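You operate a simulated robot arm through the tools that you are given. There is no shell and no other tool. Be economical: measure what you need, move in short steps, check, and stop when the job is done.

You are at the controls of a simulated robot arm. One attempt, no reset.

TASK
Put the grey tin marked valley on the top of the bench marked fittings away on the right end of the steel stand. Then fetch the teal pad with pink band and set it on the top of the small steel table. Then put the steel meter with orange top on the top of the bench marked fittings away on the top of the bench marked checks. Then shut the drawer marked bands. Then take the grey tin marked river and put it on the surface of the wooden cabinet top. Then take the grey plug with blue band and leave it on the kerb between the two boxes. Then take the teal plug with blue band and leave it in the grey basket with blue handle. Then switch the purple switch marked air on. Then put the wide orange sleeve with blue band on the surface of the wooden cabinet top away on the top of the bench marked fittings. The order counts. Set down upright: grey tin marked valley, steel meter with orange top, grey tin marked river.

It is judged by the outcome, as a careful person would: the job done as asked, and still so three seconds after it is handed in. It fails if anything else is knocked over, pushed out of place, dropped, spilled or broken.

THE ROBOT
A 7-joint arm with a vacuum gripper on a trunk, on a base that drives. Base frame: it is fixed to the floor where the robot stands at the start and does not move with it; the origin is under the middle of the robot, x ahead of it, y to its left, z up; the surface under the hand at the start is at about z = 800. Readings come in mm, degrees, newtons and seconds.
Its first joint turns from -149.0 to 149.0 degrees. Places, roughly: drawer marked bands [500, -400, 700]; grey basket with blue handle (12x11x12 cm) [700, -4200, 800]; grey plug with blue band (5x5x5 cm) [1100, -3800, 800]; grey tin marked river [-1000, -3250, 750]; grey tin marked valley [750, 0, 750]; kerb between the two boxes (22x25 cm) [-2320, -6280, 380]; purple switch marked air [600, -4900, 800]; right end of the steel stand (15x20 cm) [620, -1740, 80]; steel meter with orange top (5x4x5 cm) [700, 200, 800]; surface of the wooden cabinet top [900, -5700, 900]; teal pad with pink band (7x10x6 cm) [900, 100, 800]; teal plug with blue band (4x4x5 cm) [1100, -3900, 800]; top of the bench marked checks [800, -4200, 800]; top of the bench marked fittings [800, 0, 800]; top of the small steel table [-900, -2500, 800]; wide orange sleeve with blue band (5x5x5 cm) [900, -6100, 900]. Payload 1.06 kg.
Tool frame: the origin (TCP) lies in the middle of the cups' lips, and z points out of the cups. The gripper has 1 cup of 24 mm across, covering 24 by 24 mm (tool x, y); the bellows give 8 mm. With the vacuum on, a cup seals on a smooth face that it is pressed against (1 to 4 N); it does not hold porous or soft things. The pull reaches 23 N.
Orientation is that of the tool frame in the base frame, as a unit quaternion [x, y, z, w]. With the cups facing straight down, the tool's x points along the base's -x, its y along +y and its z along -z.

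THE INTERFACE
- The arm moves only by the tool arm_command. Its argument "increments" is one flat list of numbers, 7 for each row, row after row: the shift along the base's x, y, z in mm, then the turn, a rotation vector about the base's x, y, z in degrees, then the vacuum: 1 switches it on, 0 off. In form: [x, y, z, wx, wy, wz, valve, x, y, z, wx, wy, wz, valve, ...]. A call has 1 to 20 rows; each row is the pose to reach, as a shift and turn from the pose commanded when the call began. Each row takes 0.2 s and may step no farther than 50 mm and 8.6 degrees from the row before; otherwise, or with a gripper value out of range, the whole call is refused. A pose out of reach is approached as far as the arm can. The call stops where the force on the tool passes 40 N (or 10 N more than at its start, if that is more) or the arm is blocked; 0.2 s more then pass. The pull builds up within a second once a cup has sealed. Time passes only in rows, and 0.2 s behind the last, so rows that repeat a pose give it time. The reply holds the time, the measured pose of the TCP, the force on the tool along the base axes and the pull of the vacuum, in the units named above and with some noise, with the torque about the TCP (base axes, N m) and any sound that the robot's microphone picked up.
- Cameras (640 x 400 px; columns grow to the right, rows downward): "scene" is now at [29.8, 137.4, 1586.5]; the picture's right is [-0.41, -0.91, 0.00], its down [-0.62, 0.28, -0.73] and it looks along [0.66, -0.30, -0.68] (base axes); focal length 294 px, centre (320, 200). "wrist" rides on the gripper at [78, 19, -96] in the tool frame; the picture's right is [-0.24, 0.97, 0.00], its down [-0.71, -0.17, -0.69] and it looks along [-0.67, -0.16, 0.73] (tool axes); focal length 243 px, centre (320, 200). There is no depth. A picture from a camera that has moved, and an enlarged one, comes with that camera's place and axes in the base frame and with its lens.
- get_image(camera): a new picture of that camera. It takes no simulated time.
- move_column(by): slides the trunk up (or, below 0, down) by that many mm; the arm and the scene camera ride with it, the base frame stays. It gives what a move gives, with no picture.
- drive_base(legs): drives the robot by 1 to 6 legs, each [ahead, turn to the left] in mm and degrees, along the robot's own axes; the way and the turn of a leg run together, so that a leg with both is an arc; at most 1500 mm and 180 degrees a leg. The arm and the cameras ride along, it lands a little off, and it stops where it bumps. It gives what a move gives.
- turn_head(pan, tilt): turns the head with the scene camera to pan (to the left, within 155 degrees either way) and tilt (down, from -29 to 69), counted from straight ahead of the robot. It gives what a move gives.
- close_up(camera, box): a new picture of the part [left, top, right, bottom] of that camera's present view, enlarged. It takes no simulated time.
- job_done(): hands the job in; it is judged then, once.

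Work in short steps. Places have to be worked out from the pictures, the camera data and where the tool is seen: move nearer, look again, correct. Check each grasp and each placing, and mend what went wrong. You have 483 turns and 228 pictures in all, those below and enlarged ones among them. Switch the vacuum off and draw the arm clear of the work before you hand the job in, unless the task says otherwise; then end with one line.

The tools are called after "Request:" by a JSON object that holds its "api" and its "payload". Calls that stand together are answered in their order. arm_command: Moves the arm, as the interface text tells. Its arguments: {"type":"object","properties":{"increments":{"type":"array"}},"required":["increments"]} The other tools are called the same way: move_column (by) slides the trunk up or down; drive_base (legs) drives the base; turn_head (pan, tilt) turns the head that bears the scene camera; get_image (camera) takes a picture; close_up (camera, box) takes an enlarged picture of a part of a camera's view; job_done () hands the job in.

At the start:

```text
time: 0.0
ee_pos: [781.8, 11.8, 1079.3]
tool_rot: [0.0, 1.0, 0.0, 0.001]
force: [-0.3, -0.3, -0.1]
moment: [0.01, 0.01, 0.01]
pull: 0.1
trunk travel left (down, up): [-650.0, 60.0]
robot x, y, heading: [0.8, -2.9, 0.1]
head pan, tilt: [-24.4, 43.2]
```

scene: 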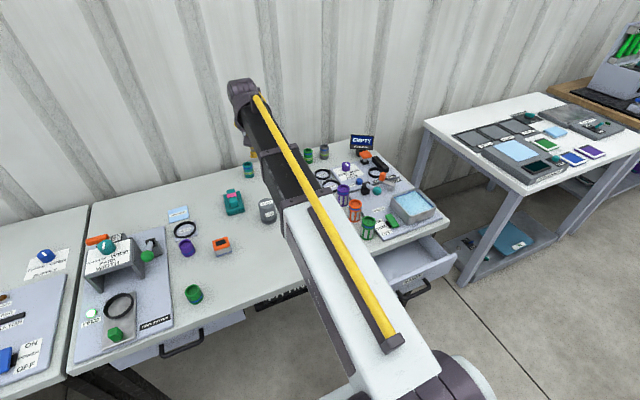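
wrist: 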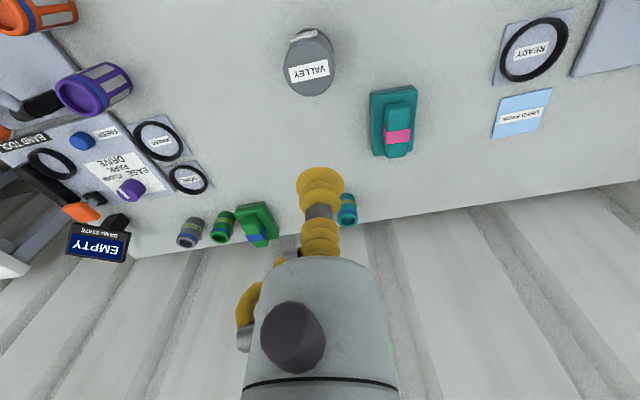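

The tin marked valley sits near (785, 0), almost under the tool. I look closer at the bench from both cameras.

Request:
{"api": "close_up", "payload": {"camera": "scene", "box": [160, 130, 320, 230]}}

Request:
{"api": "close_up", "payload": {"camera": "wrist", "box": [240, 0, 440, 125]}}

Request:
{"api": "close_up", "payload": {"camera": "scene", "box": [60, 200, 260, 380]}}

Request:
{"api": "close_up", "payload": {"camera": "scene", "box": [300, 120, 480, 320]}}

```text
4.00 times, centred on (240, 180) of scene
camera zoom: at [29.8, 137.4, 1586.5], right [-0.41, -0.91, 0.0], down [-0.62, 0.28, -0.73], along [0.66, -0.3, -0.68], focal length 1175 px, centre (640, 280)
```

zoom: 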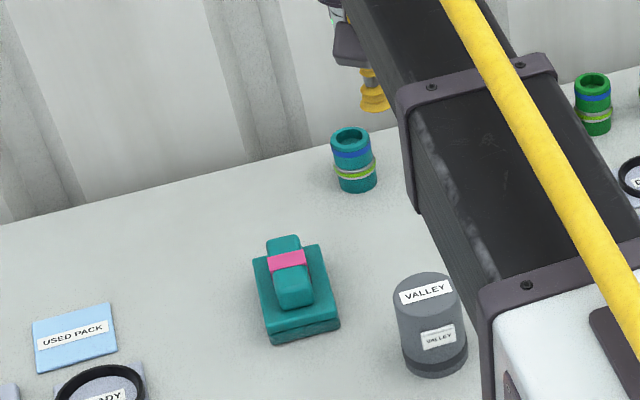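

```text
3.20 times, centred on (340, 62) of wrist
camera zoom: at [705.0, 30.2, 1175.8], right [0.24, 0.97, 0.0], down [0.71, -0.17, 0.69], along [0.67, -0.16, -0.73], focal length 776 px, centre (256, 640)
```

zoom: 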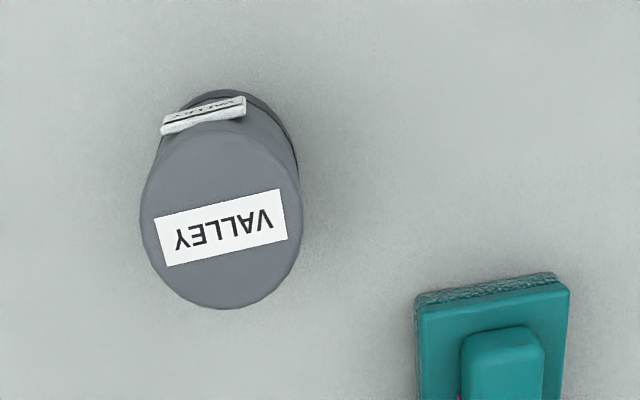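

```text
2.22 times, centred on (160, 290) of scene
camera zoom: at [29.8, 137.4, 1586.5], right [-0.41, -0.91, 0.0], down [-0.62, 0.28, -0.73], along [0.66, -0.3, -0.68], focal length 652 px, centre (676, 0)
```

zoom: 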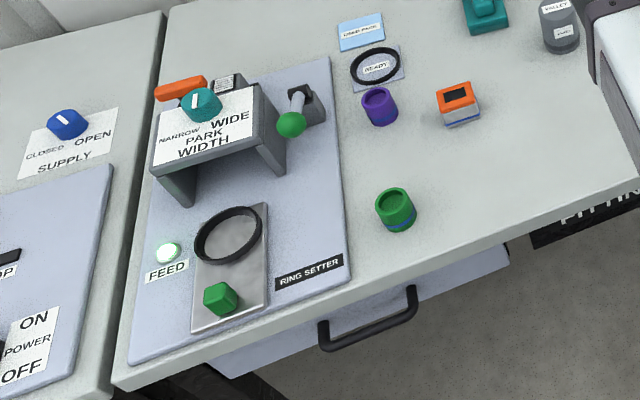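

```text
2.00 times, centred on (390, 220) of scene
camera zoom: at [29.8, 137.4, 1586.5], right [-0.41, -0.91, 0.0], down [-0.62, 0.28, -0.73], along [0.66, -0.3, -0.68], focal length 587 px, centre (180, 160)
```

zoom: 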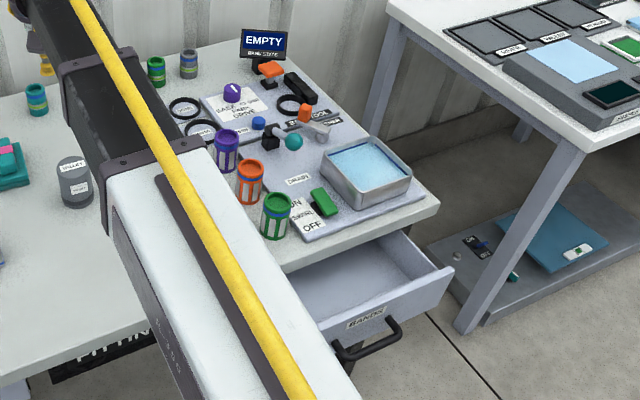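

The tin's lid centre triangulates to about (777, 2, 884). I look around at where the tin must go and other places before moving.

Request:
{"api": "turn_head", "payload": {"pan": -72, "tilt": 35}}

Request:
{"api": "get_image", "payload": {"camera": "scene"}}

Request:
{"api": "turn_head", "payload": {"pan": -110, "tilt": 20}}

Request:
{"api": "get_image", "payload": {"camera": "scene"}}

```text
time: 1.1
ee_pos: [783.3, 11.8, 1080.2]
tool_rot: [0.0, 1.0, 0.0, 0.0]
force: [0.9, -0.3, 0.5]
moment: [-0.03, -0.02, -0.03]
pull: 0.1
trunk travel left (down, up): [-650.0, 60.0]
robot x, y, heading: [0.8, -0.6, -0.1]
head pan, tilt: [-72.0, 35.0]
```

```text
221 pictures are left
camera scene: at [-18.3, 88.0, 1598.6], right [-0.95, -0.31, 0.0], down [-0.18, 0.55, -0.82], along [0.25, -0.78, -0.57], focal length 294 px, centre (320, 200)
```

scene: 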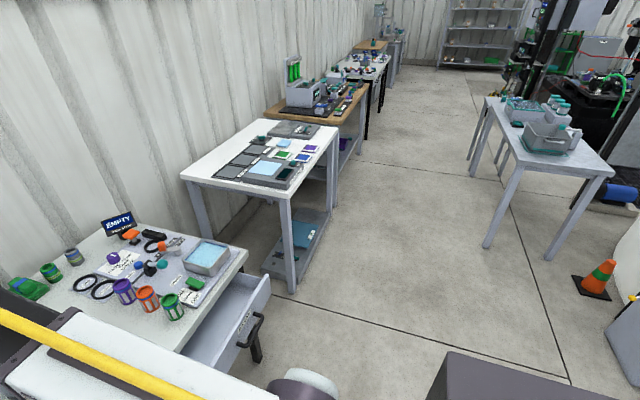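

```text
time: 2.2
ee_pos: [783.4, 12.2, 1079.7]
tool_rot: [0.0, 1.0, 0.0, -0.001]
force: [0.6, -0.2, -0.9]
moment: [-0.01, 0.02, 0.0]
pull: 0.1
trunk travel left (down, up): [-650.0, 60.0]
robot x, y, heading: [2.1, -0.4, -0.0]
head pan, tilt: [-110.0, 20.0]
```

```text
220 pictures are left
camera scene: at [-77.3, 84.2, 1622.5], right [-0.94, 0.34, 0.0], down [0.12, 0.32, -0.94], along [-0.32, -0.88, -0.34], focal length 294 px, centre (320, 200)
```

scene: 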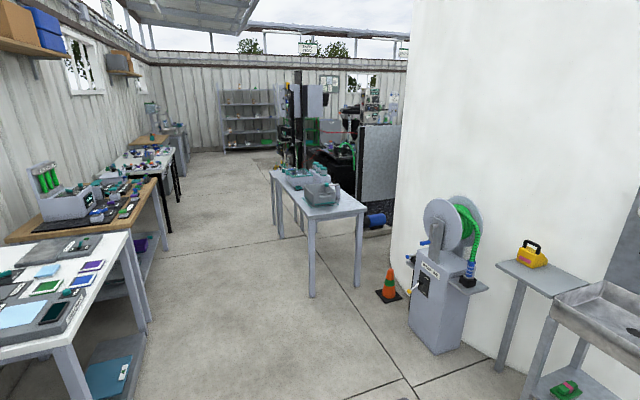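

The surroundings are clear: the stand is a low shelf under the white table. I now lower the cup above the valley tin lid, stopping short of it.

Request:
{"api": "arm_command", "payload": {"increments": [-4, -6, -50, 0, 0, 0, 0, -7, -10, -100, 0, 0, 0, 0, -7, -10, -140, 0, 0, 0, 0, -7, -10, -165, 0, 0, 0, 0]}}

Request:
{"api": "get_image", "payload": {"camera": "wrist"}}

```text
refused: row 1 steps farther than a row can; nothing moved
```

```text
219 pictures are left
camera wrist: at [705.0, 30.2, 1175.8], right [0.24, 0.97, 0.0], down [0.71, -0.17, 0.69], along [0.67, -0.16, -0.73], focal length 243 px, centre (320, 200)
```

wrist: 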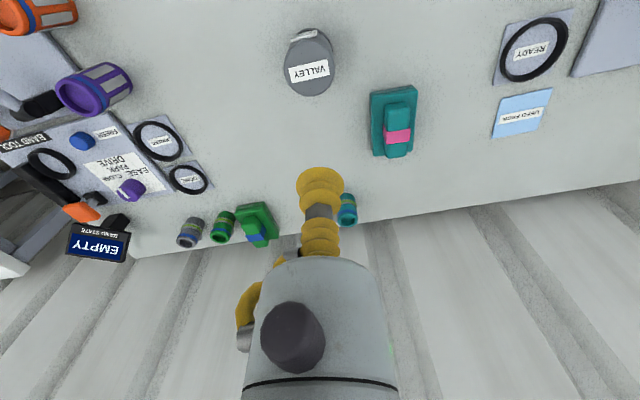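

A row's total step must stay within 50 mm, so I use smaller steps for the same descent.

Request:
{"api": "arm_command", "payload": {"increments": [-2, -3, -45, 0, 0, 0, 0, -4, -6, -90, 0, 0, 0, 0, -6, -9, -135, 0, 0, 0, 0, -7, -10, -165, 0, 0, 0, 0, -7, -10, -165, 0, 0, 0, 0]}}

Request:
{"api": "get_image", "payload": {"camera": "wrist"}}

```text
time: 3.4
ee_pos: [775.7, 1.2, 911.9]
tool_rot: [0.0, 1.0, -0.001, 0.0]
force: [-0.4, -1.0, -0.1]
moment: [0.0, 0.0, 0.03]
pull: 0.0
trunk travel left (down, up): [-650.0, 60.0]
robot x, y, heading: [1.3, 4.5, 0.1]
head pan, tilt: [-110.0, 20.0]
```

```text
218 pictures are left
camera wrist: at [698.0, 20.3, 1008.8], right [0.24, 0.97, 0.0], down [0.71, -0.17, 0.69], along [0.67, -0.16, -0.73], focal length 243 px, centre (320, 200)
```

wrist: 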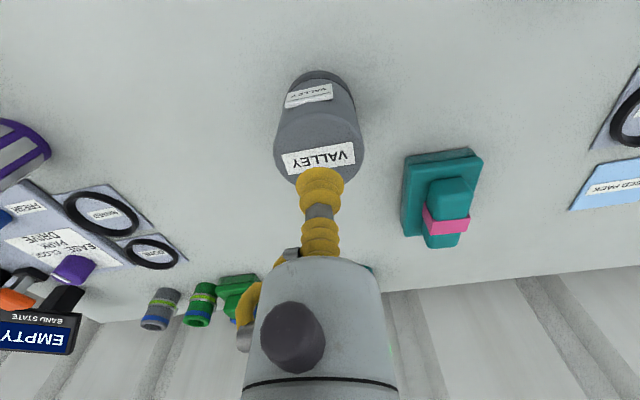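

The cup is centred over the lid, about 28 mm above. I descend slowly with the vacuum on.

Request:
{"api": "arm_command", "payload": {"increments": [0, 0, -20, 0, 0, 0, 1, 0, 0, -26, 0, 0, 0, 1, 0, 0, -29, 0, 0, 0, 1, 0, 0, -31, 0, 0, 0, 1, 0, 0, -31, 0, 0, 0, 1]}}

```text
time: 4.6
ee_pos: [774.6, 2.0, 883.2]
tool_rot: [0.001, 1.0, 0.0, 0.0]
force: [-0.4, 0.0, 0.0]
moment: [0.01, -0.02, -0.01]
pull: 0.0
trunk travel left (down, up): [-650.0, 60.0]
robot x, y, heading: [1.0, -0.8, -0.2]
head pan, tilt: [-110.0, 20.0]
```

No contact yet, so I go on in 2–3 mm steps.

Request:
{"api": "arm_command", "payload": {"increments": [0, 0, -3, 0, 0, 0, 1, 0, 0, -6, 0, 0, 0, 1, 0, 0, -6, 0, 0, 0, 1]}}

```text
time: 5.4
ee_pos: [773.5, 2.5, 878.2]
tool_rot: [0.0, 1.0, 0.0, 0.001]
force: [-4.4, 1.4, 14.7]
moment: [-0.09, -0.12, 0.01]
pull: 23.3
trunk travel left (down, up): [-650.0, 60.0]
robot x, y, heading: [-0.4, -2.1, -0.1]
head pan, tilt: [-110.0, 20.0]
```

Sealed with a full pull; I lift and look.

Request:
{"api": "arm_command", "payload": {"increments": [0, 0, 10, 0, 0, 0, 1, 0, 0, 50, 0, 0, 0, 1, 0, 0, 95, 0, 0, 0, 1, 0, 0, 140, 0, 0, 0, 1, 0, 0, 140, 0, 0, 0, 1]}}

Request:
{"api": "get_image", "payload": {"camera": "wrist"}}

```text
time: 6.6
ee_pos: [778.4, 1.4, 1015.4]
tool_rot: [0.0, 1.0, 0.0, 0.0]
force: [0.3, -0.2, -1.2]
moment: [-0.02, 0.0, 0.01]
pull: 22.6
trunk travel left (down, up): [-650.0, 60.0]
robot x, y, heading: [-0.7, -2.9, -0.0]
head pan, tilt: [-110.0, 20.0]
```

```text
217 pictures are left
camera wrist: at [700.4, 19.2, 1111.9], right [0.24, 0.97, 0.0], down [0.71, -0.17, 0.68], along [0.67, -0.16, -0.73], focal length 243 px, centre (320, 200)
```

wrist: 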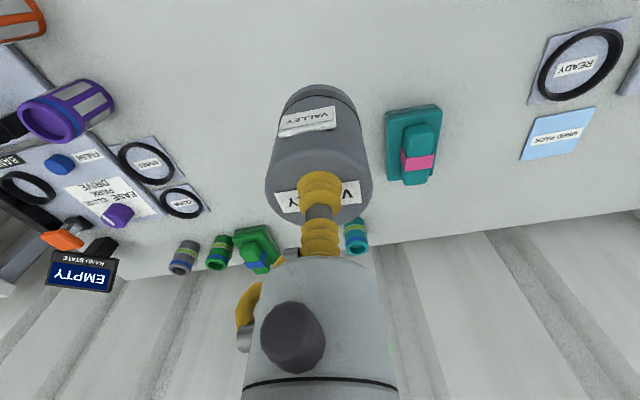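

The tin is held. I back away from the bench, turn right and drive toward the stand.

Request:
{"api": "drive_base", "payload": {"legs": [[-400, 0], [0, -90], [1480, 0]]}}

Request:
{"api": "turn_head", "payload": {"pan": 60, "tilt": 40}}

Request:
{"api": "get_image", "payload": {"camera": "scene"}}

```text
time: 19.8
ee_pos: [-307.2, -2265.0, 1016.2]
tool_rot: [0.694, 0.72, 0.0, 0.0]
force: [0.5, 0.1, -1.8]
moment: [-0.01, -0.05, 0.01]
pull: 23.5
trunk travel left (down, up): [-650.0, 60.0]
robot x, y, heading: [-338.5, -1493.6, -87.7]
head pan, tilt: [-110.0, 20.0]
```

```text
time: 22.3
ee_pos: [-306.8, -2263.7, 1015.0]
tool_rot: [0.693, 0.721, 0.0, 0.0]
force: [-0.2, -0.2, -1.3]
moment: [0.02, 0.02, 0.03]
pull: 22.8
trunk travel left (down, up): [-650.0, 60.0]
robot x, y, heading: [-338.4, -1488.8, -87.6]
head pan, tilt: [60.0, 40.0]
```

```text
216 pictures are left
camera scene: at [-95.6, -1474.3, 1591.1], right [-0.47, -0.88, 0.0], down [-0.57, 0.3, -0.77], along [0.68, -0.36, -0.64], focal length 294 px, centre (320, 200)
```

scene: 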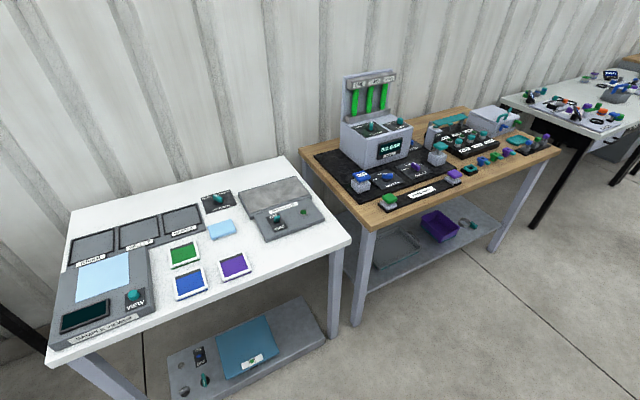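

The stand's free right end spans roughly x 500–760, y −1820…−1620, z≈80, under the table top edge (x≈493). I drive level with it and turn to face it.

Request:
{"api": "drive_base", "payload": {"legs": [[235, 0], [0, 88]]}}

Request:
{"api": "turn_head", "payload": {"pan": -5, "tilt": 52}}

Request:
{"api": "get_image", "payload": {"camera": "scene"}}

```text
time: 27.9
ee_pos: [448.0, -1706.4, 1015.1]
tool_rot: [-0.01, 1.0, 0.0, -0.001]
force: [-0.4, -0.3, -2.3]
moment: [-0.02, 0.0, 0.03]
pull: 23.2
trunk travel left (down, up): [-650.0, 60.0]
robot x, y, heading: [-330.6, -1724.1, 1.0]
head pan, tilt: [60.0, 40.0]
```

```text
time: 29.2
ee_pos: [448.3, -1707.2, 1015.2]
tool_rot: [-0.01, 1.0, 0.0, 0.0]
force: [0.0, -0.6, -1.9]
moment: [-0.01, 0.01, 0.0]
pull: 22.7
trunk travel left (down, up): [-650.0, 60.0]
robot x, y, heading: [-327.5, -1724.3, 1.0]
head pan, tilt: [-5.0, 52.0]
```

```text
215 pictures are left
camera scene: at [-303.5, -1558.0, 1574.3], right [-0.07, -1.0, 0.0], down [-0.79, 0.05, -0.62], along [0.61, -0.04, -0.79], focal length 294 px, centre (320, 200)
```

scene: 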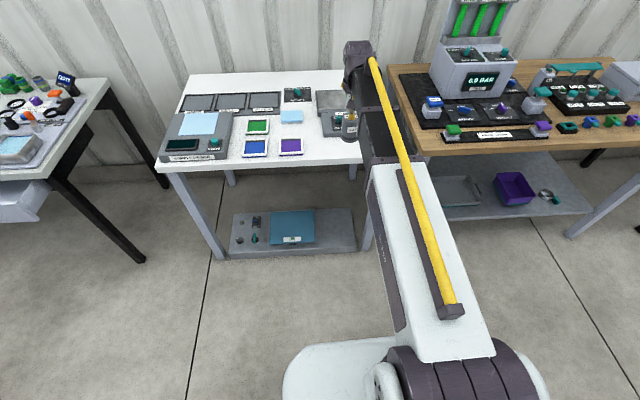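

Stand measured at x 478–772, right end y −1820, mat edge at −1580. I retract the arm, then lower the trunk fully in front of the table.

Request:
{"api": "arm_command", "payload": {"increments": [-45, 0, 0, 0, 0, 0, 1, -90, 0, 0, 0, 0, 0, 1, -130, 0, 0, 0, 0, 0, 1, -130, 0, 0, 0, 0, 0, 1]}}

Request:
{"api": "move_column", "payload": {"by": -640}}

Request:
{"api": "get_image", "payload": {"camera": "scene"}}

Request:
{"api": "get_image", "payload": {"camera": "wrist"}}

```text
time: 30.2
ee_pos: [318.2, -1706.5, 1014.3]
tool_rot: [-0.01, 1.0, 0.0, -0.001]
force: [0.9, 1.0, -1.4]
moment: [0.01, 0.01, -0.02]
pull: 23.1
trunk travel left (down, up): [-650.0, 60.0]
robot x, y, heading: [-327.5, -1724.5, 1.3]
head pan, tilt: [-5.0, 52.0]
```

```text
refused: -640 is not a number from -400 to 400
```

```text
214 pictures are left
camera scene: at [-303.7, -1558.0, 1574.3], right [-0.07, -1.0, 0.0], down [-0.79, 0.05, -0.62], along [0.61, -0.04, -0.79], focal length 294 px, centre (320, 200)
```

scene: 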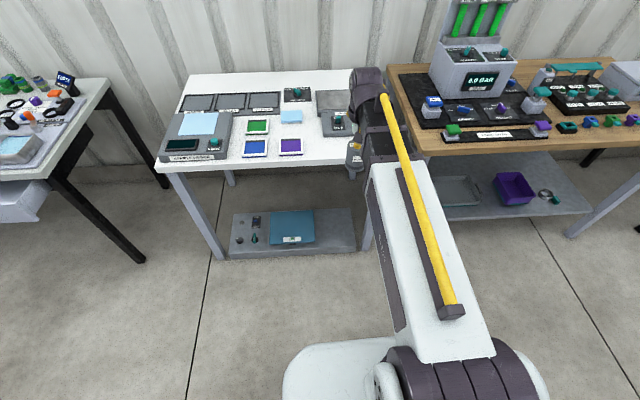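

```text
213 pictures are left
camera wrist: at [240.7, -1690.4, 1110.5], right [0.22, 0.98, 0.0], down [0.71, -0.16, 0.69], along [0.67, -0.15, -0.73], focal length 243 px, centre (320, 200)
```

wrist: 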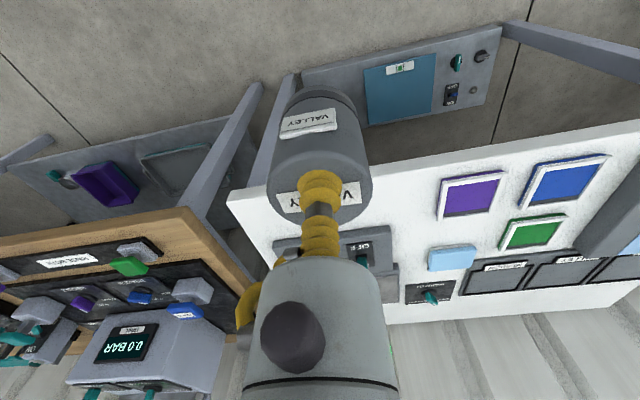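

The tool and wrist sit about 100 mm short of the table edge. I lower in two steps.

Request:
{"api": "move_column", "payload": {"by": -330}}

Request:
{"api": "move_column", "payload": {"by": -300}}

Request:
{"api": "get_image", "payload": {"camera": "scene"}}

Request:
{"api": "get_image", "payload": {"camera": "wrist"}}

```text
time: 33.5
ee_pos: [319.0, -1707.2, 684.2]
tool_rot: [-0.01, 1.0, 0.0, 0.0]
force: [-0.5, -0.1, -1.4]
moment: [0.01, 0.02, 0.01]
pull: 22.8
trunk travel left (down, up): [-320.0, 390.0]
robot x, y, heading: [-330.9, -1726.1, 1.2]
head pan, tilt: [-5.0, 52.0]
```

```text
time: 36.5
ee_pos: [318.6, -1707.0, 384.6]
tool_rot: [-0.01, 1.0, 0.0, 0.0]
force: [0.3, -0.3, -2.1]
moment: [-0.02, 0.02, -0.01]
pull: 23.4
trunk travel left (down, up): [-20.0, 690.0]
robot x, y, heading: [-330.4, -1726.8, 1.2]
head pan, tilt: [-5.0, 52.0]
```

```text
212 pictures are left
camera scene: at [-303.6, -1558.0, 944.3], right [-0.07, -1.0, 0.0], down [-0.79, 0.05, -0.62], along [0.61, -0.04, -0.79], focal length 294 px, centre (320, 200)
```

scene: 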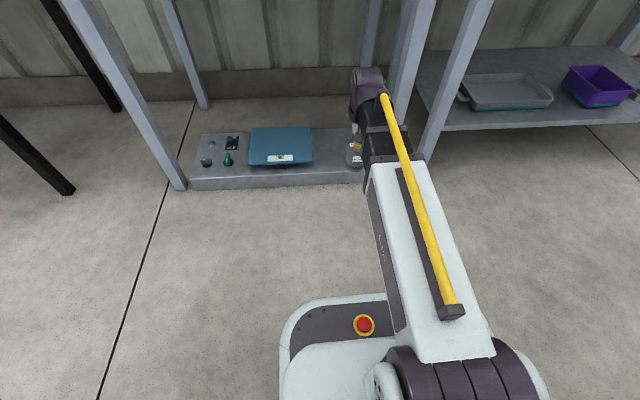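

```text
211 pictures are left
camera wrist: at [240.8, -1690.5, 480.4], right [0.22, 0.98, 0.0], down [0.71, -0.16, 0.69], along [0.67, -0.15, -0.73], focal length 243 px, centre (320, 200)
```

wrist: 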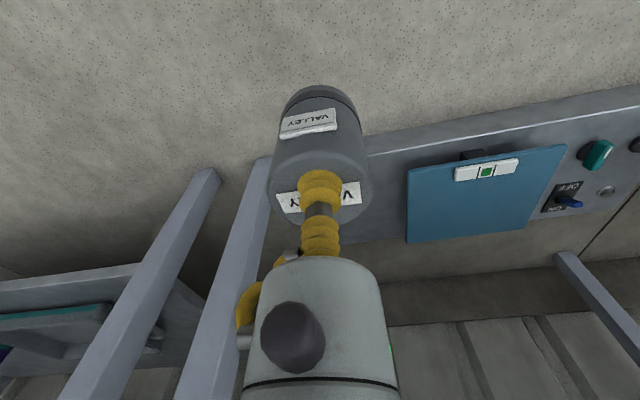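

The leg foot is at about (537, −1911), giving clearance. I drive 130 mm ahead, then check.

Request:
{"api": "drive_base", "payload": {"legs": [[130, 0]]}}

Request:
{"api": "arm_command", "payload": {"increments": [45, -4, -15, 0, 0, 0, 1, 85, -8, -40, 0, 0, 0, 1, 120, -12, -70, 0, 0, 0, 1, 150, -15, -105, 0, 0, 0, 1, 150, -15, -105, 0, 0, 0, 1]}}

Request:
{"api": "get_image", "payload": {"camera": "scene"}}

Request:
{"api": "get_image", "payload": {"camera": "wrist"}}

```text
time: 37.8
ee_pos: [450.5, -1704.6, 384.5]
tool_rot: [-0.011, 1.0, 0.0, 0.0]
force: [0.4, 0.4, -2.6]
moment: [-0.03, 0.01, 0.0]
pull: 22.8
trunk travel left (down, up): [-20.0, 690.0]
robot x, y, heading: [-198.2, -1720.5, 1.1]
head pan, tilt: [-5.0, 52.0]
```

```text
time: 39.0
ee_pos: [601.7, -1718.7, 281.4]
tool_rot: [-0.01, 1.0, 0.0, 0.0]
force: [0.0, -0.3, -1.4]
moment: [0.0, 0.01, 0.0]
pull: 23.0
trunk travel left (down, up): [-20.0, 690.0]
robot x, y, heading: [-199.7, -1721.9, 1.1]
head pan, tilt: [-5.0, 52.0]
```

```text
210 pictures are left
camera scene: at [-172.6, -1555.4, 944.3], right [-0.07, -1.0, 0.0], down [-0.79, 0.05, -0.62], along [0.61, -0.04, -0.79], focal length 294 px, centre (320, 200)
```

scene: 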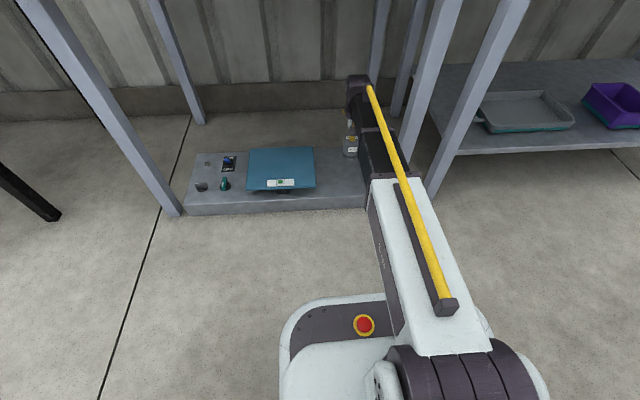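

```text
209 pictures are left
camera wrist: at [524.2, -1702.2, 377.5], right [0.22, 0.98, 0.0], down [0.71, -0.16, 0.69], along [0.67, -0.15, -0.73], focal length 243 px, centre (320, 200)
```

wrist: 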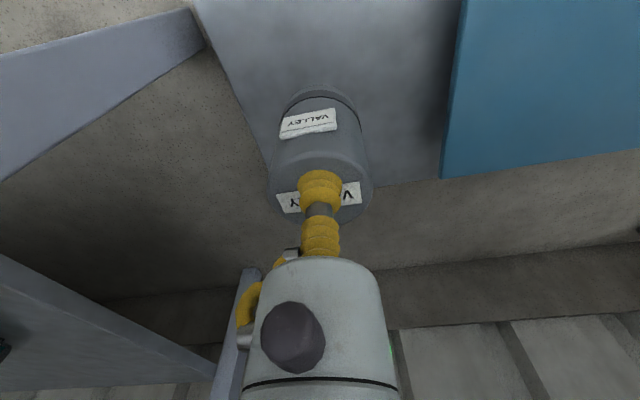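

The right edge of the stand is at y≈−1828, the back at x≈785. I move to about (622, −1738) and descend toward contact, which I expect at TCP z≈160.

Request:
{"api": "arm_command", "payload": {"increments": [10, -10, -40, 0, 0, 0, 1, 20, -19, -80, 0, 0, 0, 1, 20, -19, -105, 0, 0, 0, 1, 20, -19, -113, 0, 0, 0, 1, 20, -19, -113, 0, 0, 0, 1]}}

Request:
{"api": "get_image", "payload": {"camera": "wrist"}}

```text
time: 40.2
ee_pos: [620.0, -1738.8, 167.1]
tool_rot: [-0.011, 1.0, 0.0, 0.0]
force: [1.0, 0.0, -2.0]
moment: [-0.02, -0.01, -0.04]
pull: 22.7
trunk travel left (down, up): [-20.0, 690.0]
robot x, y, heading: [-200.5, -1722.8, 1.1]
head pan, tilt: [-5.0, 52.0]
```

```text
208 pictures are left
camera wrist: at [541.3, -1721.3, 262.8], right [0.22, 0.98, 0.0], down [0.71, -0.16, 0.68], along [0.67, -0.15, -0.73], focal length 243 px, centre (320, 200)
```

wrist: 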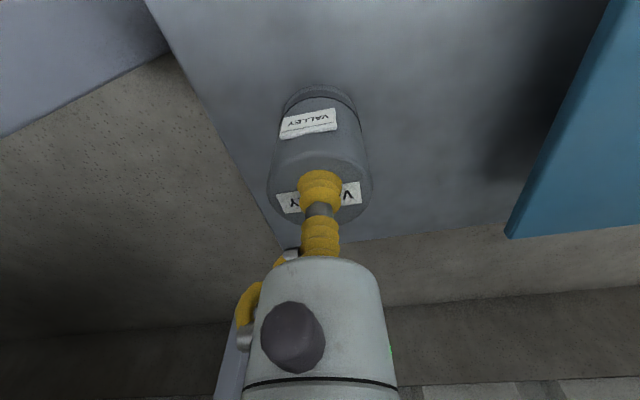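

I descend in small steps until contact shows.

Request:
{"api": "arm_command", "payload": {"increments": [0, 0, -4, 0, 0, 0, 1, 0, 0, -6, 0, 0, 0, 1, 0, 0, -6, 0, 0, 0, 1]}}

Request:
{"api": "arm_command", "payload": {"increments": [0, 0, -2, 0, 0, 0, 1, 0, 0, -2, 0, 0, 0, 1]}}

```text
time: 41.0
ee_pos: [619.1, -1738.8, 161.3]
tool_rot: [-0.011, 1.0, 0.0, 0.001]
force: [-0.6, -0.2, -2.1]
moment: [0.03, 0.05, 0.0]
pull: 23.3
trunk travel left (down, up): [-20.0, 690.0]
robot x, y, heading: [-201.6, -1721.4, 1.1]
head pan, tilt: [-5.0, 52.0]
```

```text
time: 41.6
ee_pos: [620.8, -1739.1, 159.1]
tool_rot: [-0.01, 1.0, -0.001, -0.002]
force: [0.5, 0.5, -1.8]
moment: [0.01, -0.02, 0.0]
pull: 23.3
trunk travel left (down, up): [-20.0, 690.0]
robot x, y, heading: [-201.0, -1719.2, 1.0]
head pan, tilt: [-5.0, 52.0]
```

Still hanging (−2 N), so I continue down by small steps.

Request:
{"api": "arm_command", "payload": {"increments": [0, 0, -2, 0, 0, 0, 1, 0, 0, -3, 0, 0, 0, 1, 0, 0, -3, 0, 0, 0, 1]}}

Request:
{"api": "arm_command", "payload": {"increments": [0, 0, -1, 0, 0, 0, 1, 0, 0, -2, 0, 0, 0, 1, 0, 0, -2, 0, 0, 0, 1]}}

```text
time: 42.4
ee_pos: [619.6, -1737.9, 154.7]
tool_rot: [-0.01, 1.0, 0.0, 0.0]
force: [-1.9, 1.3, 5.2]
moment: [0.05, -0.03, 0.04]
pull: 22.7
trunk travel left (down, up): [-20.0, 690.0]
robot x, y, heading: [-197.2, -1721.0, 1.2]
head pan, tilt: [-5.0, 52.0]
```

```text
time: 43.2
ee_pos: [619.6, -1739.1, 154.3]
tool_rot: [-0.011, 1.0, 0.0, 0.001]
force: [-4.9, 0.0, 13.1]
moment: [0.01, -0.14, 0.0]
pull: 23.1
trunk travel left (down, up): [-20.0, 690.0]
robot x, y, heading: [-196.7, -1721.8, 1.2]
head pan, tilt: [-5.0, 52.0]
```

Contact is firm. I release the vacuum, wait, then rise and look.

Request:
{"api": "arm_command", "payload": {"increments": [0, 0, 2, 0, 0, 0, 0, 0, 0, 2, 0, 0, 0, 0, 0, 0, 2, 0, 0, 0, 0, 0, 0, 2, 0, 0, 0, 0, 0, 0, 2, 0, 0, 0, 0, 0, 0, 2, 0, 0, 0, 0]}}

Request:
{"api": "arm_command", "payload": {"increments": [0, 0, 5, 0, 0, 0, 0, 0, 0, 20, 0, 0, 0, 0, 0, 0, 60, 0, 0, 0, 0, 0, 0, 105, 0, 0, 0, 0]}}

Request:
{"api": "get_image", "payload": {"camera": "wrist"}}

```text
time: 44.6
ee_pos: [619.7, -1737.2, 156.4]
tool_rot: [-0.011, 1.0, -0.001, 0.0]
force: [-0.1, 1.0, -0.2]
moment: [0.0, 0.0, 0.02]
pull: 0.1
trunk travel left (down, up): [-20.0, 690.0]
robot x, y, heading: [-199.7, -1720.9, 1.4]
head pan, tilt: [-5.0, 52.0]
```

```text
time: 45.6
ee_pos: [621.1, -1740.2, 261.6]
tool_rot: [-0.011, 1.0, 0.0, 0.0]
force: [-0.2, -0.5, -0.2]
moment: [-0.01, 0.01, 0.03]
pull: 0.1
trunk travel left (down, up): [-20.0, 690.0]
robot x, y, heading: [-199.3, -1720.8, 0.9]
head pan, tilt: [-5.0, 52.0]
```

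```text
207 pictures are left
camera wrist: at [542.1, -1723.9, 357.6], right [0.22, 0.98, 0.0], down [0.71, -0.16, 0.68], along [0.67, -0.15, -0.73], focal length 243 px, centre (320, 200)
```

wrist: 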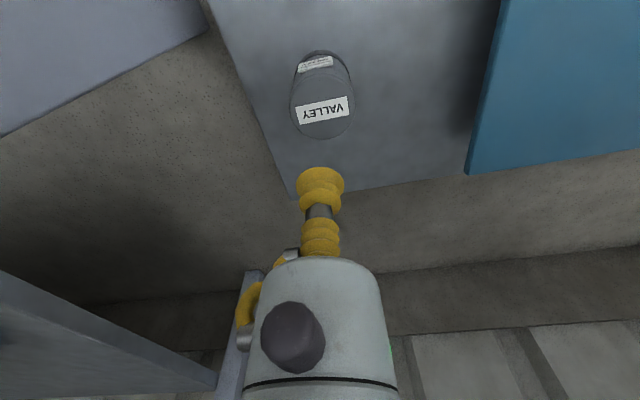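

The tin stands upright on the right end. I retract, back off and raise the trunk.

Request:
{"api": "arm_command", "payload": {"increments": [-40, 5, 25, 0, 0, 0, 0, -80, 10, 50, 0, 0, 0, 0, -120, 15, 75, 0, 0, 0, 0, -160, 20, 100, 0, 0, 0, 0]}}

Request:
{"api": "drive_base", "payload": {"legs": [[-220, 0]]}}

Request:
{"api": "get_image", "payload": {"camera": "scene"}}

Request:
{"api": "move_column", "payload": {"by": 320}}

Request:
{"api": "move_column", "payload": {"by": 310}}

Request:
{"api": "drive_base", "payload": {"legs": [[0, 90], [1500, 0], [300, 0]]}}

```text
time: 46.6
ee_pos: [459.9, -1718.5, 361.4]
tool_rot: [-0.011, 1.0, 0.0, 0.0]
force: [0.2, 1.0, -0.5]
moment: [-0.01, 0.03, 0.01]
pull: 0.1
trunk travel left (down, up): [-20.0, 690.0]
robot x, y, heading: [-202.5, -1723.9, 1.0]
head pan, tilt: [-5.0, 52.0]
```

```text
time: 48.3
ee_pos: [241.4, -1722.5, 361.6]
tool_rot: [-0.01, 1.0, 0.0, -0.001]
force: [-0.5, 0.3, -0.2]
moment: [0.01, -0.02, -0.01]
pull: 0.0
trunk travel left (down, up): [-20.0, 690.0]
robot x, y, heading: [-417.7, -1723.7, 1.6]
head pan, tilt: [-5.0, 52.0]
```

```text
206 pictures are left
camera scene: at [-370.8, -1559.3, 948.4], right [-0.06, -1.0, 0.0], down [-0.8, 0.05, -0.6], along [0.6, -0.04, -0.8], focal length 294 px, centre (320, 200)
```

scene: 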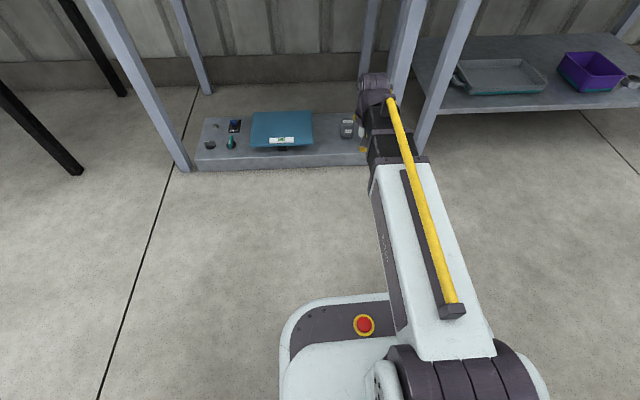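

```text
time: 51.5
ee_pos: [235.5, -1722.5, 691.0]
tool_rot: [-0.011, 1.0, -0.001, 0.01]
force: [-0.6, 0.3, 0.5]
moment: [0.01, -0.01, -0.02]
pull: 0.0
trunk travel left (down, up): [-340.0, 370.0]
robot x, y, heading: [-421.8, -1723.9, 1.5]
head pan, tilt: [-5.0, 52.0]
```

```text
time: 54.5
ee_pos: [235.2, -1722.6, 1001.1]
tool_rot: [-0.01, 1.0, 0.0, 0.01]
force: [-0.5, -0.5, 0.4]
moment: [-0.01, -0.03, -0.01]
pull: 0.0
trunk travel left (down, up): [-650.0, 60.0]
robot x, y, heading: [-416.4, -1724.9, 1.9]
head pan, tilt: [-5.0, 52.0]
```

```text
time: 57.6
ee_pos: [-131.4, -1129.5, 1006.5]
tool_rot: [-0.539, 0.842, 0.007, 0.014]
force: [0.9, -0.3, -0.1]
moment: [0.02, 0.06, 0.02]
pull: 0.1
trunk travel left (down, up): [-650.0, 60.0]
robot x, y, heading: [-404.5, -1702.8, 60.6]
head pan, tilt: [-5.0, 52.0]
stopped in leg 1: the robot was blocked; the commanded pose is now the measured one
```

The turn was blocked, and there is a slight tilt: the rear may be touching the small steel table or something behind. I look behind before moving.

Request:
{"api": "turn_head", "payload": {"pan": 120, "tilt": 55}}

Request:
{"api": "get_image", "payload": {"camera": "scene"}}

Request:
{"api": "turn_head", "payload": {"pan": -150, "tilt": 50}}

Request:
{"api": "get_image", "payload": {"camera": "scene"}}

```text
time: 59.7
ee_pos: [-130.6, -1129.7, 1006.1]
tool_rot: [-0.539, 0.842, 0.008, 0.014]
force: [1.2, 0.1, 1.2]
moment: [-0.01, 0.0, -0.02]
pull: 0.1
trunk travel left (down, up): [-650.0, 60.0]
robot x, y, heading: [-403.6, -1702.7, 60.7]
head pan, tilt: [120.0, 55.0]
```

```text
205 pictures are left
camera scene: at [-647.2, -1656.0, 1570.4], right [-0.01, 1.0, 0.0], down [0.82, 0.01, -0.57], along [-0.57, -0.01, -0.82], focal length 294 px, centre (320, 200)
```

scene: 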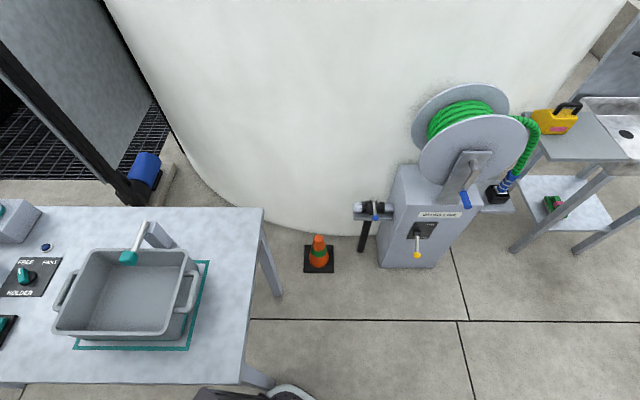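

```text
time: 63.4
ee_pos: [-130.4, -1129.1, 1007.3]
tool_rot: [-0.539, 0.842, 0.008, 0.014]
force: [-1.1, -0.2, -0.2]
moment: [0.01, -0.01, 0.01]
pull: 0.0
trunk travel left (down, up): [-650.0, 60.0]
robot x, y, heading: [-404.3, -1699.6, 60.5]
head pan, tilt: [-150.0, 50.0]
```

```text
204 pictures are left
camera scene: at [-574.4, -1732.4, 1576.9], right [-1.0, -0.01, 0.0], down [-0.01, 0.77, -0.64], along [0.01, -0.64, -0.77], focal length 294 px, centre (320, 200)
```

scene: 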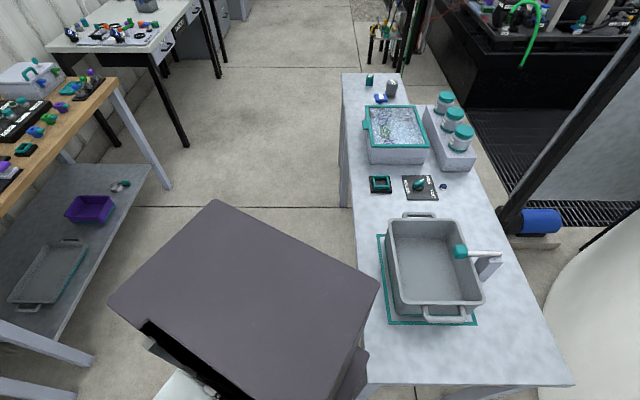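

The robot's rear is touching the corner leg of the small steel table (corner about (−660, −1830)). The path ahead at heading 60° is clear, so I move away forward.

Request:
{"api": "drive_base", "payload": {"legs": [[200, 0]]}}

Request:
{"api": "turn_head", "payload": {"pan": 145, "tilt": 45}}

Request:
{"api": "get_image", "payload": {"camera": "scene"}}

Request:
{"api": "turn_head", "payload": {"pan": -155, "tilt": 50}}

Request:
{"api": "get_image", "payload": {"camera": "scene"}}

```text
time: 65.0
ee_pos: [-31.3, -954.4, 1007.2]
tool_rot: [-0.539, 0.842, 0.008, 0.014]
force: [-0.1, -0.2, 0.2]
moment: [0.0, 0.02, -0.01]
pull: 0.0
trunk travel left (down, up): [-650.0, 60.0]
robot x, y, heading: [-304.5, -1524.0, 60.8]
head pan, tilt: [-150.0, 50.0]
```

```text
time: 69.1
ee_pos: [-32.1, -954.5, 1006.7]
tool_rot: [-0.539, 0.842, 0.008, 0.015]
force: [0.0, 1.0, 0.0]
moment: [0.0, -0.02, 0.0]
pull: 0.0
trunk travel left (down, up): [-650.0, 60.0]
robot x, y, heading: [-304.1, -1524.0, 60.4]
head pan, tilt: [145.0, 45.0]
```

```text
203 pictures are left
camera scene: at [-549.8, -1515.9, 1583.8], right [-0.43, 0.9, 0.0], down [0.64, 0.3, -0.71], along [-0.64, -0.3, -0.71], focal length 294 px, centre (320, 200)
```

scene: 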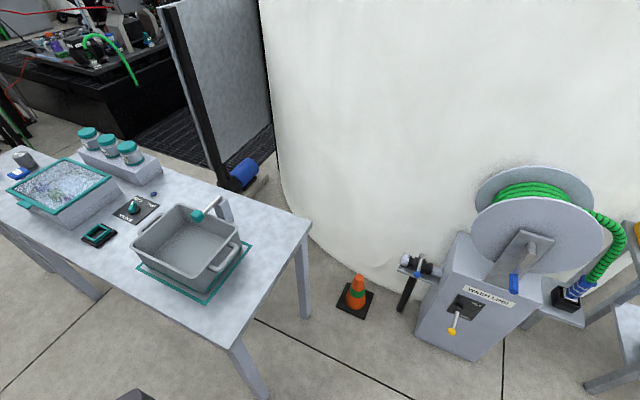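

```text
time: 73.2
ee_pos: [-31.6, -953.9, 1007.3]
tool_rot: [-0.539, 0.842, 0.008, 0.015]
force: [-0.5, -0.4, 0.5]
moment: [-0.01, -0.02, -0.03]
pull: 0.1
trunk travel left (down, up): [-650.0, 60.0]
robot x, y, heading: [-305.7, -1525.4, 60.4]
head pan, tilt: [-154.7, 50.0]
```

```text
202 pictures are left
camera scene: at [-482.0, -1557.7, 1576.9], right [-1.0, 0.07, 0.0], down [0.06, 0.76, -0.64], along [-0.05, -0.64, -0.77], focal length 294 px, centre (320, 200)
```

scene: 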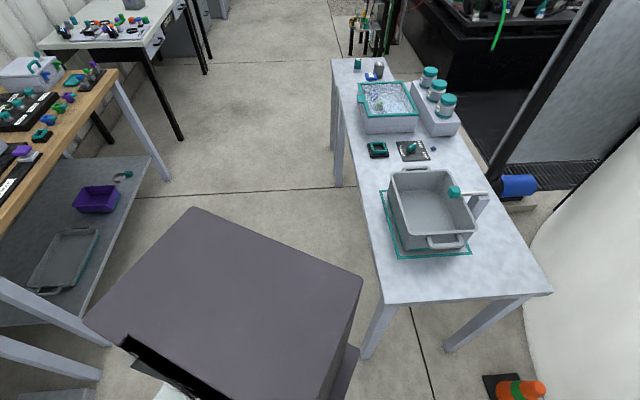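

The table's foot is at the same floor spot as seen at the start, so nothing moved; the tool just kept a 1.9° tilt. I correct that and drive to the bench for the teal pad.

Request:
{"api": "arm_command", "payload": {"increments": [0, 0, 0, -1.64, 0.86, 0, 0, 0, 0, 0, -1.64, 0.86, 0, 0]}}

Request:
{"api": "drive_base", "payload": {"legs": [[0, 29.5], [1500, 0], [120, 0], [0, -90]]}}

Request:
{"api": "turn_head", "payload": {"pan": 0, "tilt": 45}}

Request:
{"api": "get_image", "payload": {"camera": "scene"}}

```text
time: 73.8
ee_pos: [-31.5, -954.9, 1007.2]
tool_rot: [-0.539, 0.842, 0.0, 0.001]
force: [-0.3, -0.3, -0.4]
moment: [0.02, -0.01, -0.01]
pull: 0.0
trunk travel left (down, up): [-650.0, 60.0]
robot x, y, heading: [-305.3, -1530.2, 60.5]
head pan, tilt: [-154.7, 50.0]
```

```text
time: 87.3
ee_pos: [349.4, 113.0, 1006.7]
tool_rot: [-0.027, 1.0, -0.001, 0.0]
force: [0.0, 0.3, 0.4]
moment: [-0.01, 0.03, 0.0]
pull: 0.1
trunk travel left (down, up): [-650.0, 60.0]
robot x, y, heading: [-285.2, 91.9, -1.8]
head pan, tilt: [-154.7, 50.0]
```

```text
time: 89.7
ee_pos: [349.7, 113.6, 1007.4]
tool_rot: [-0.027, 1.0, 0.0, 0.0]
force: [0.5, -0.8, -0.7]
moment: [0.0, 0.01, 0.0]
pull: 0.1
trunk travel left (down, up): [-650.0, 60.0]
robot x, y, heading: [-283.4, 88.4, -1.7]
head pan, tilt: [0.0, 45.0]
```

```text
201 pictures are left
camera scene: at [-243.8, 257.4, 1583.8], right [-0.03, -1.0, 0.0], down [-0.71, 0.02, -0.71], along [0.71, -0.02, -0.71], focal length 294 px, centre (320, 200)
```

scene: 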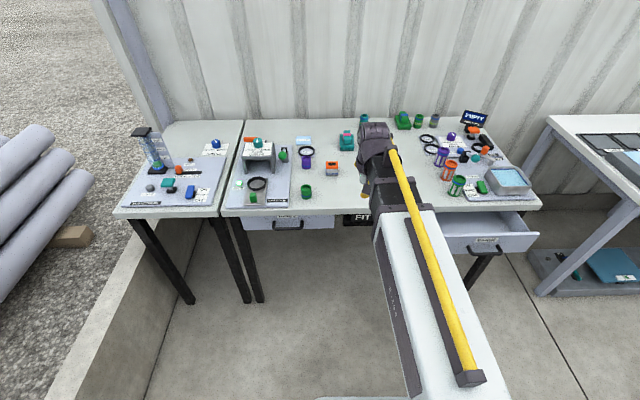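

I drive ahead 340 mm and hover the tool near the pad.

Request:
{"api": "drive_base", "payload": {"legs": [[340, 0]]}}

Request:
{"api": "arm_command", "payload": {"increments": [40, 0, -20, 0, 0, 0, 0, 80, 0, -40, 0, 0, 0, 0, 120, 0, -60, 0, 0, 0, 0, 140, 0, -60, 0, 0, 0, 0]}}

Request:
{"api": "get_image", "payload": {"camera": "wrist"}}

```text
time: 91.9
ee_pos: [692.0, 107.6, 1007.0]
tool_rot: [-0.03, 1.0, 0.0, -0.001]
force: [-0.2, 0.0, -0.1]
moment: [-0.03, -0.04, 0.0]
pull: 0.0
trunk travel left (down, up): [-650.0, 60.0]
robot x, y, heading: [58.0, 79.2, -1.3]
head pan, tilt: [0.0, 45.0]
```

```text
time: 92.9
ee_pos: [831.5, 106.2, 947.7]
tool_rot: [-0.03, 1.0, 0.0, 0.0]
force: [0.4, -0.1, 0.6]
moment: [-0.05, 0.01, -0.02]
pull: 0.1
trunk travel left (down, up): [-650.0, 60.0]
robot x, y, heading: [56.9, 79.6, -1.3]
head pan, tilt: [0.0, 45.0]
```

```text
200 pictures are left
camera wrist: at [754.7, 119.9, 1043.1], right [0.18, 0.98, 0.0], down [0.72, -0.13, 0.68], along [0.67, -0.12, -0.73], focal length 243 px, centre (320, 200)
```

wrist: 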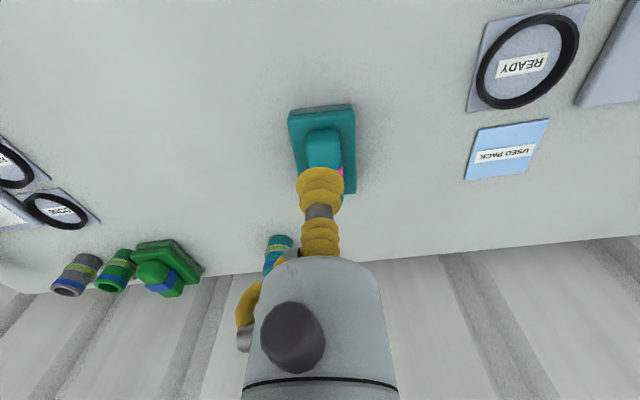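

Request:
{"api": "close_up", "payload": {"camera": "wrist", "box": [260, 80, 380, 220]}}

```text
2.86 times, centred on (320, 150) of wrist
camera zoom: at [754.7, 119.9, 1043.1], right [0.18, 0.98, 0.0], down [0.72, -0.13, 0.68], along [0.67, -0.12, -0.73], focal length 693 px, centre (320, 343)
```

zoom: 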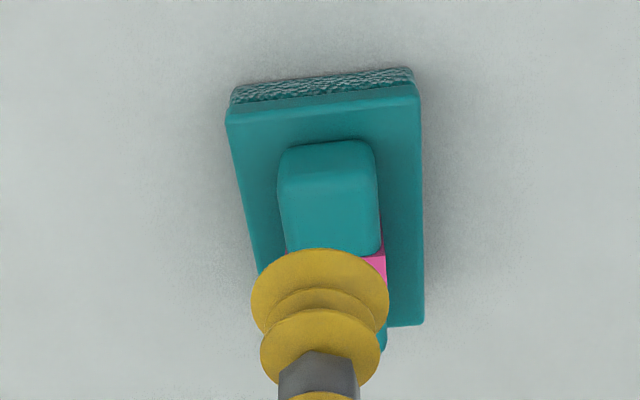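

The pad has a foam underside and a rigid handle with a pink band. I check the handle's shape from the scene camera.

Request:
{"api": "turn_head", "payload": {"pan": -10, "tilt": 45}}

Request:
{"api": "close_up", "payload": {"camera": "scene", "box": [200, 130, 360, 230]}}

```text
time: 93.6
ee_pos: [831.9, 105.8, 947.1]
tool_rot: [-0.029, 1.0, 0.0, 0.0]
force: [0.2, 0.6, 0.0]
moment: [-0.01, 0.01, 0.01]
pull: 0.1
trunk travel left (down, up): [-650.0, 60.0]
robot x, y, heading: [56.5, 78.0, -1.3]
head pan, tilt: [-10.0, 45.0]
```

```text
4.00 times, centred on (280, 180) of scene
camera zoom: at [95.6, 234.8, 1583.8], right [-0.2, -0.98, 0.0], down [-0.69, 0.14, -0.71], along [0.69, -0.14, -0.71], focal length 1175 px, centre (480, 280)
```

zoom: 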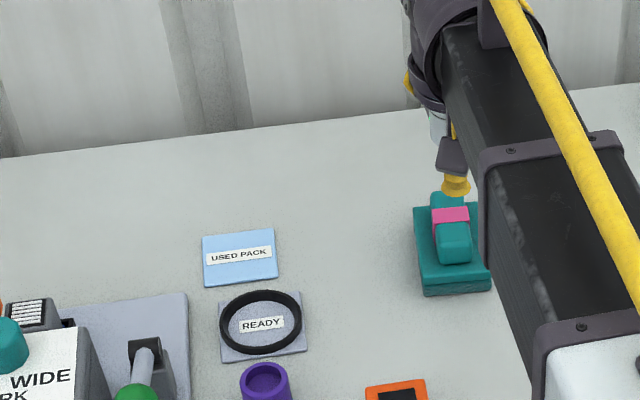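

The handle's front section centre is about (881, 100), z≈840–850. I move above it and look again.

Request:
{"api": "arm_command", "payload": {"increments": [25, -3, -30, 0, 0, 0, 0, 49, -6, -55, 0, 0, 0, 0, 49, -6, -75, 0, 0, 0, 0, 49, -6, -75, 0, 0, 0, 0]}}

Request:
{"api": "close_up", "payload": {"camera": "wrist", "box": [260, 80, 380, 220]}}

Request:
{"api": "close_up", "payload": {"camera": "scene", "box": [280, 150, 344, 190]}}

```text
time: 94.6
ee_pos: [880.2, 100.8, 871.7]
tool_rot: [-0.03, 1.0, 0.0, 0.001]
force: [0.1, 0.4, -0.3]
moment: [0.0, 0.01, 0.01]
pull: 0.0
trunk travel left (down, up): [-650.0, 60.0]
robot x, y, heading: [61.4, 78.5, -1.2]
head pan, tilt: [-10.0, 45.0]
```

```text
2.86 times, centred on (320, 150) of wrist
camera zoom: at [802.5, 113.9, 968.6], right [0.18, 0.98, 0.0], down [0.72, -0.13, 0.69], along [0.67, -0.12, -0.73], focal length 693 px, centre (320, 343)
```

zoom: 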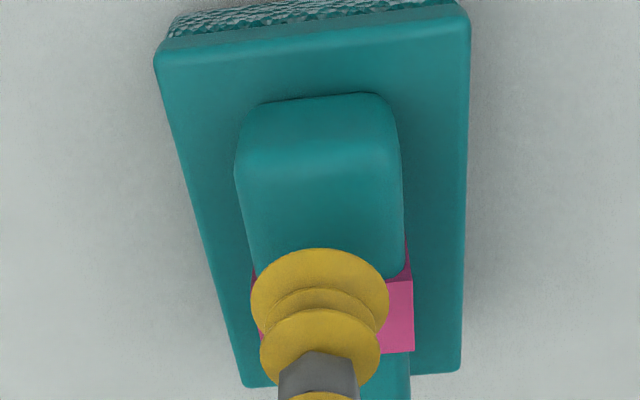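

```text
10.00 times, centred on (312, 170) of scene
camera zoom: at [95.6, 234.8, 1583.8], right [-0.2, -0.98, 0.0], down [-0.69, 0.14, -0.71], along [0.69, -0.14, -0.71], focal length 2936 px, centre (400, 500)
```

zoom: 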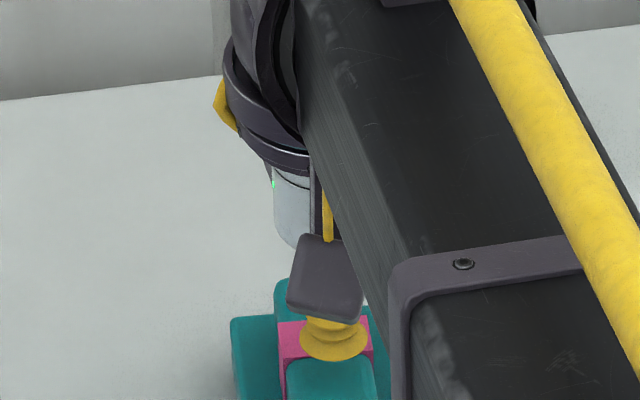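

The band stands slightly proud, and the cup lies over the front section of the handle. I descend gently with the vacuum on.

Request:
{"api": "arm_command", "payload": {"increments": [0, 0, -10, 0, 0, 0, 1, 0, 0, -15, 0, 0, 0, 1, 0, 0, -18, 0, 0, 0, 1, 0, 0, -18, 0, 0, 0, 1]}}

```text
time: 95.6
ee_pos: [880.4, 100.4, 853.9]
tool_rot: [-0.031, 1.0, 0.001, 0.001]
force: [5.4, 1.1, 14.7]
moment: [0.01, 0.0, -0.03]
pull: 23.0
trunk travel left (down, up): [-650.0, 60.0]
robot x, y, heading: [58.7, 78.6, -1.1]
head pan, tilt: [-10.0, 45.0]
```

Sealed at z≈854. I lift slowly and check.

Request:
{"api": "arm_command", "payload": {"increments": [0, 0, 10, 0, 0, 0, 1, 0, 0, 30, 0, 0, 0, 1, 0, 0, 70, 0, 0, 0, 1, 0, 0, 110, 0, 0, 0, 1, 0, 0, 150, 0, 0, 0, 1, 0, 0, 150, 0, 0, 0, 1]}}

Request:
{"api": "get_image", "payload": {"camera": "wrist"}}

```text
time: 97.0
ee_pos: [880.7, 100.9, 1004.8]
tool_rot: [-0.03, 1.0, 0.0, 0.0]
force: [-0.4, 0.4, 0.4]
moment: [0.01, 0.03, 0.01]
pull: 23.2
trunk travel left (down, up): [-650.0, 60.0]
robot x, y, heading: [60.8, 77.7, -1.1]
head pan, tilt: [-10.0, 45.0]
```

```text
195 pictures are left
camera wrist: at [802.2, 114.6, 1100.0], right [0.18, 0.98, 0.0], down [0.72, -0.13, 0.69], along [0.67, -0.12, -0.73], focal length 243 px, centre (320, 200)
```

wrist: 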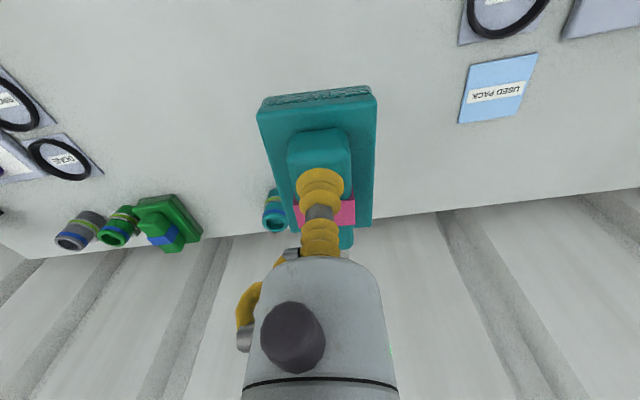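

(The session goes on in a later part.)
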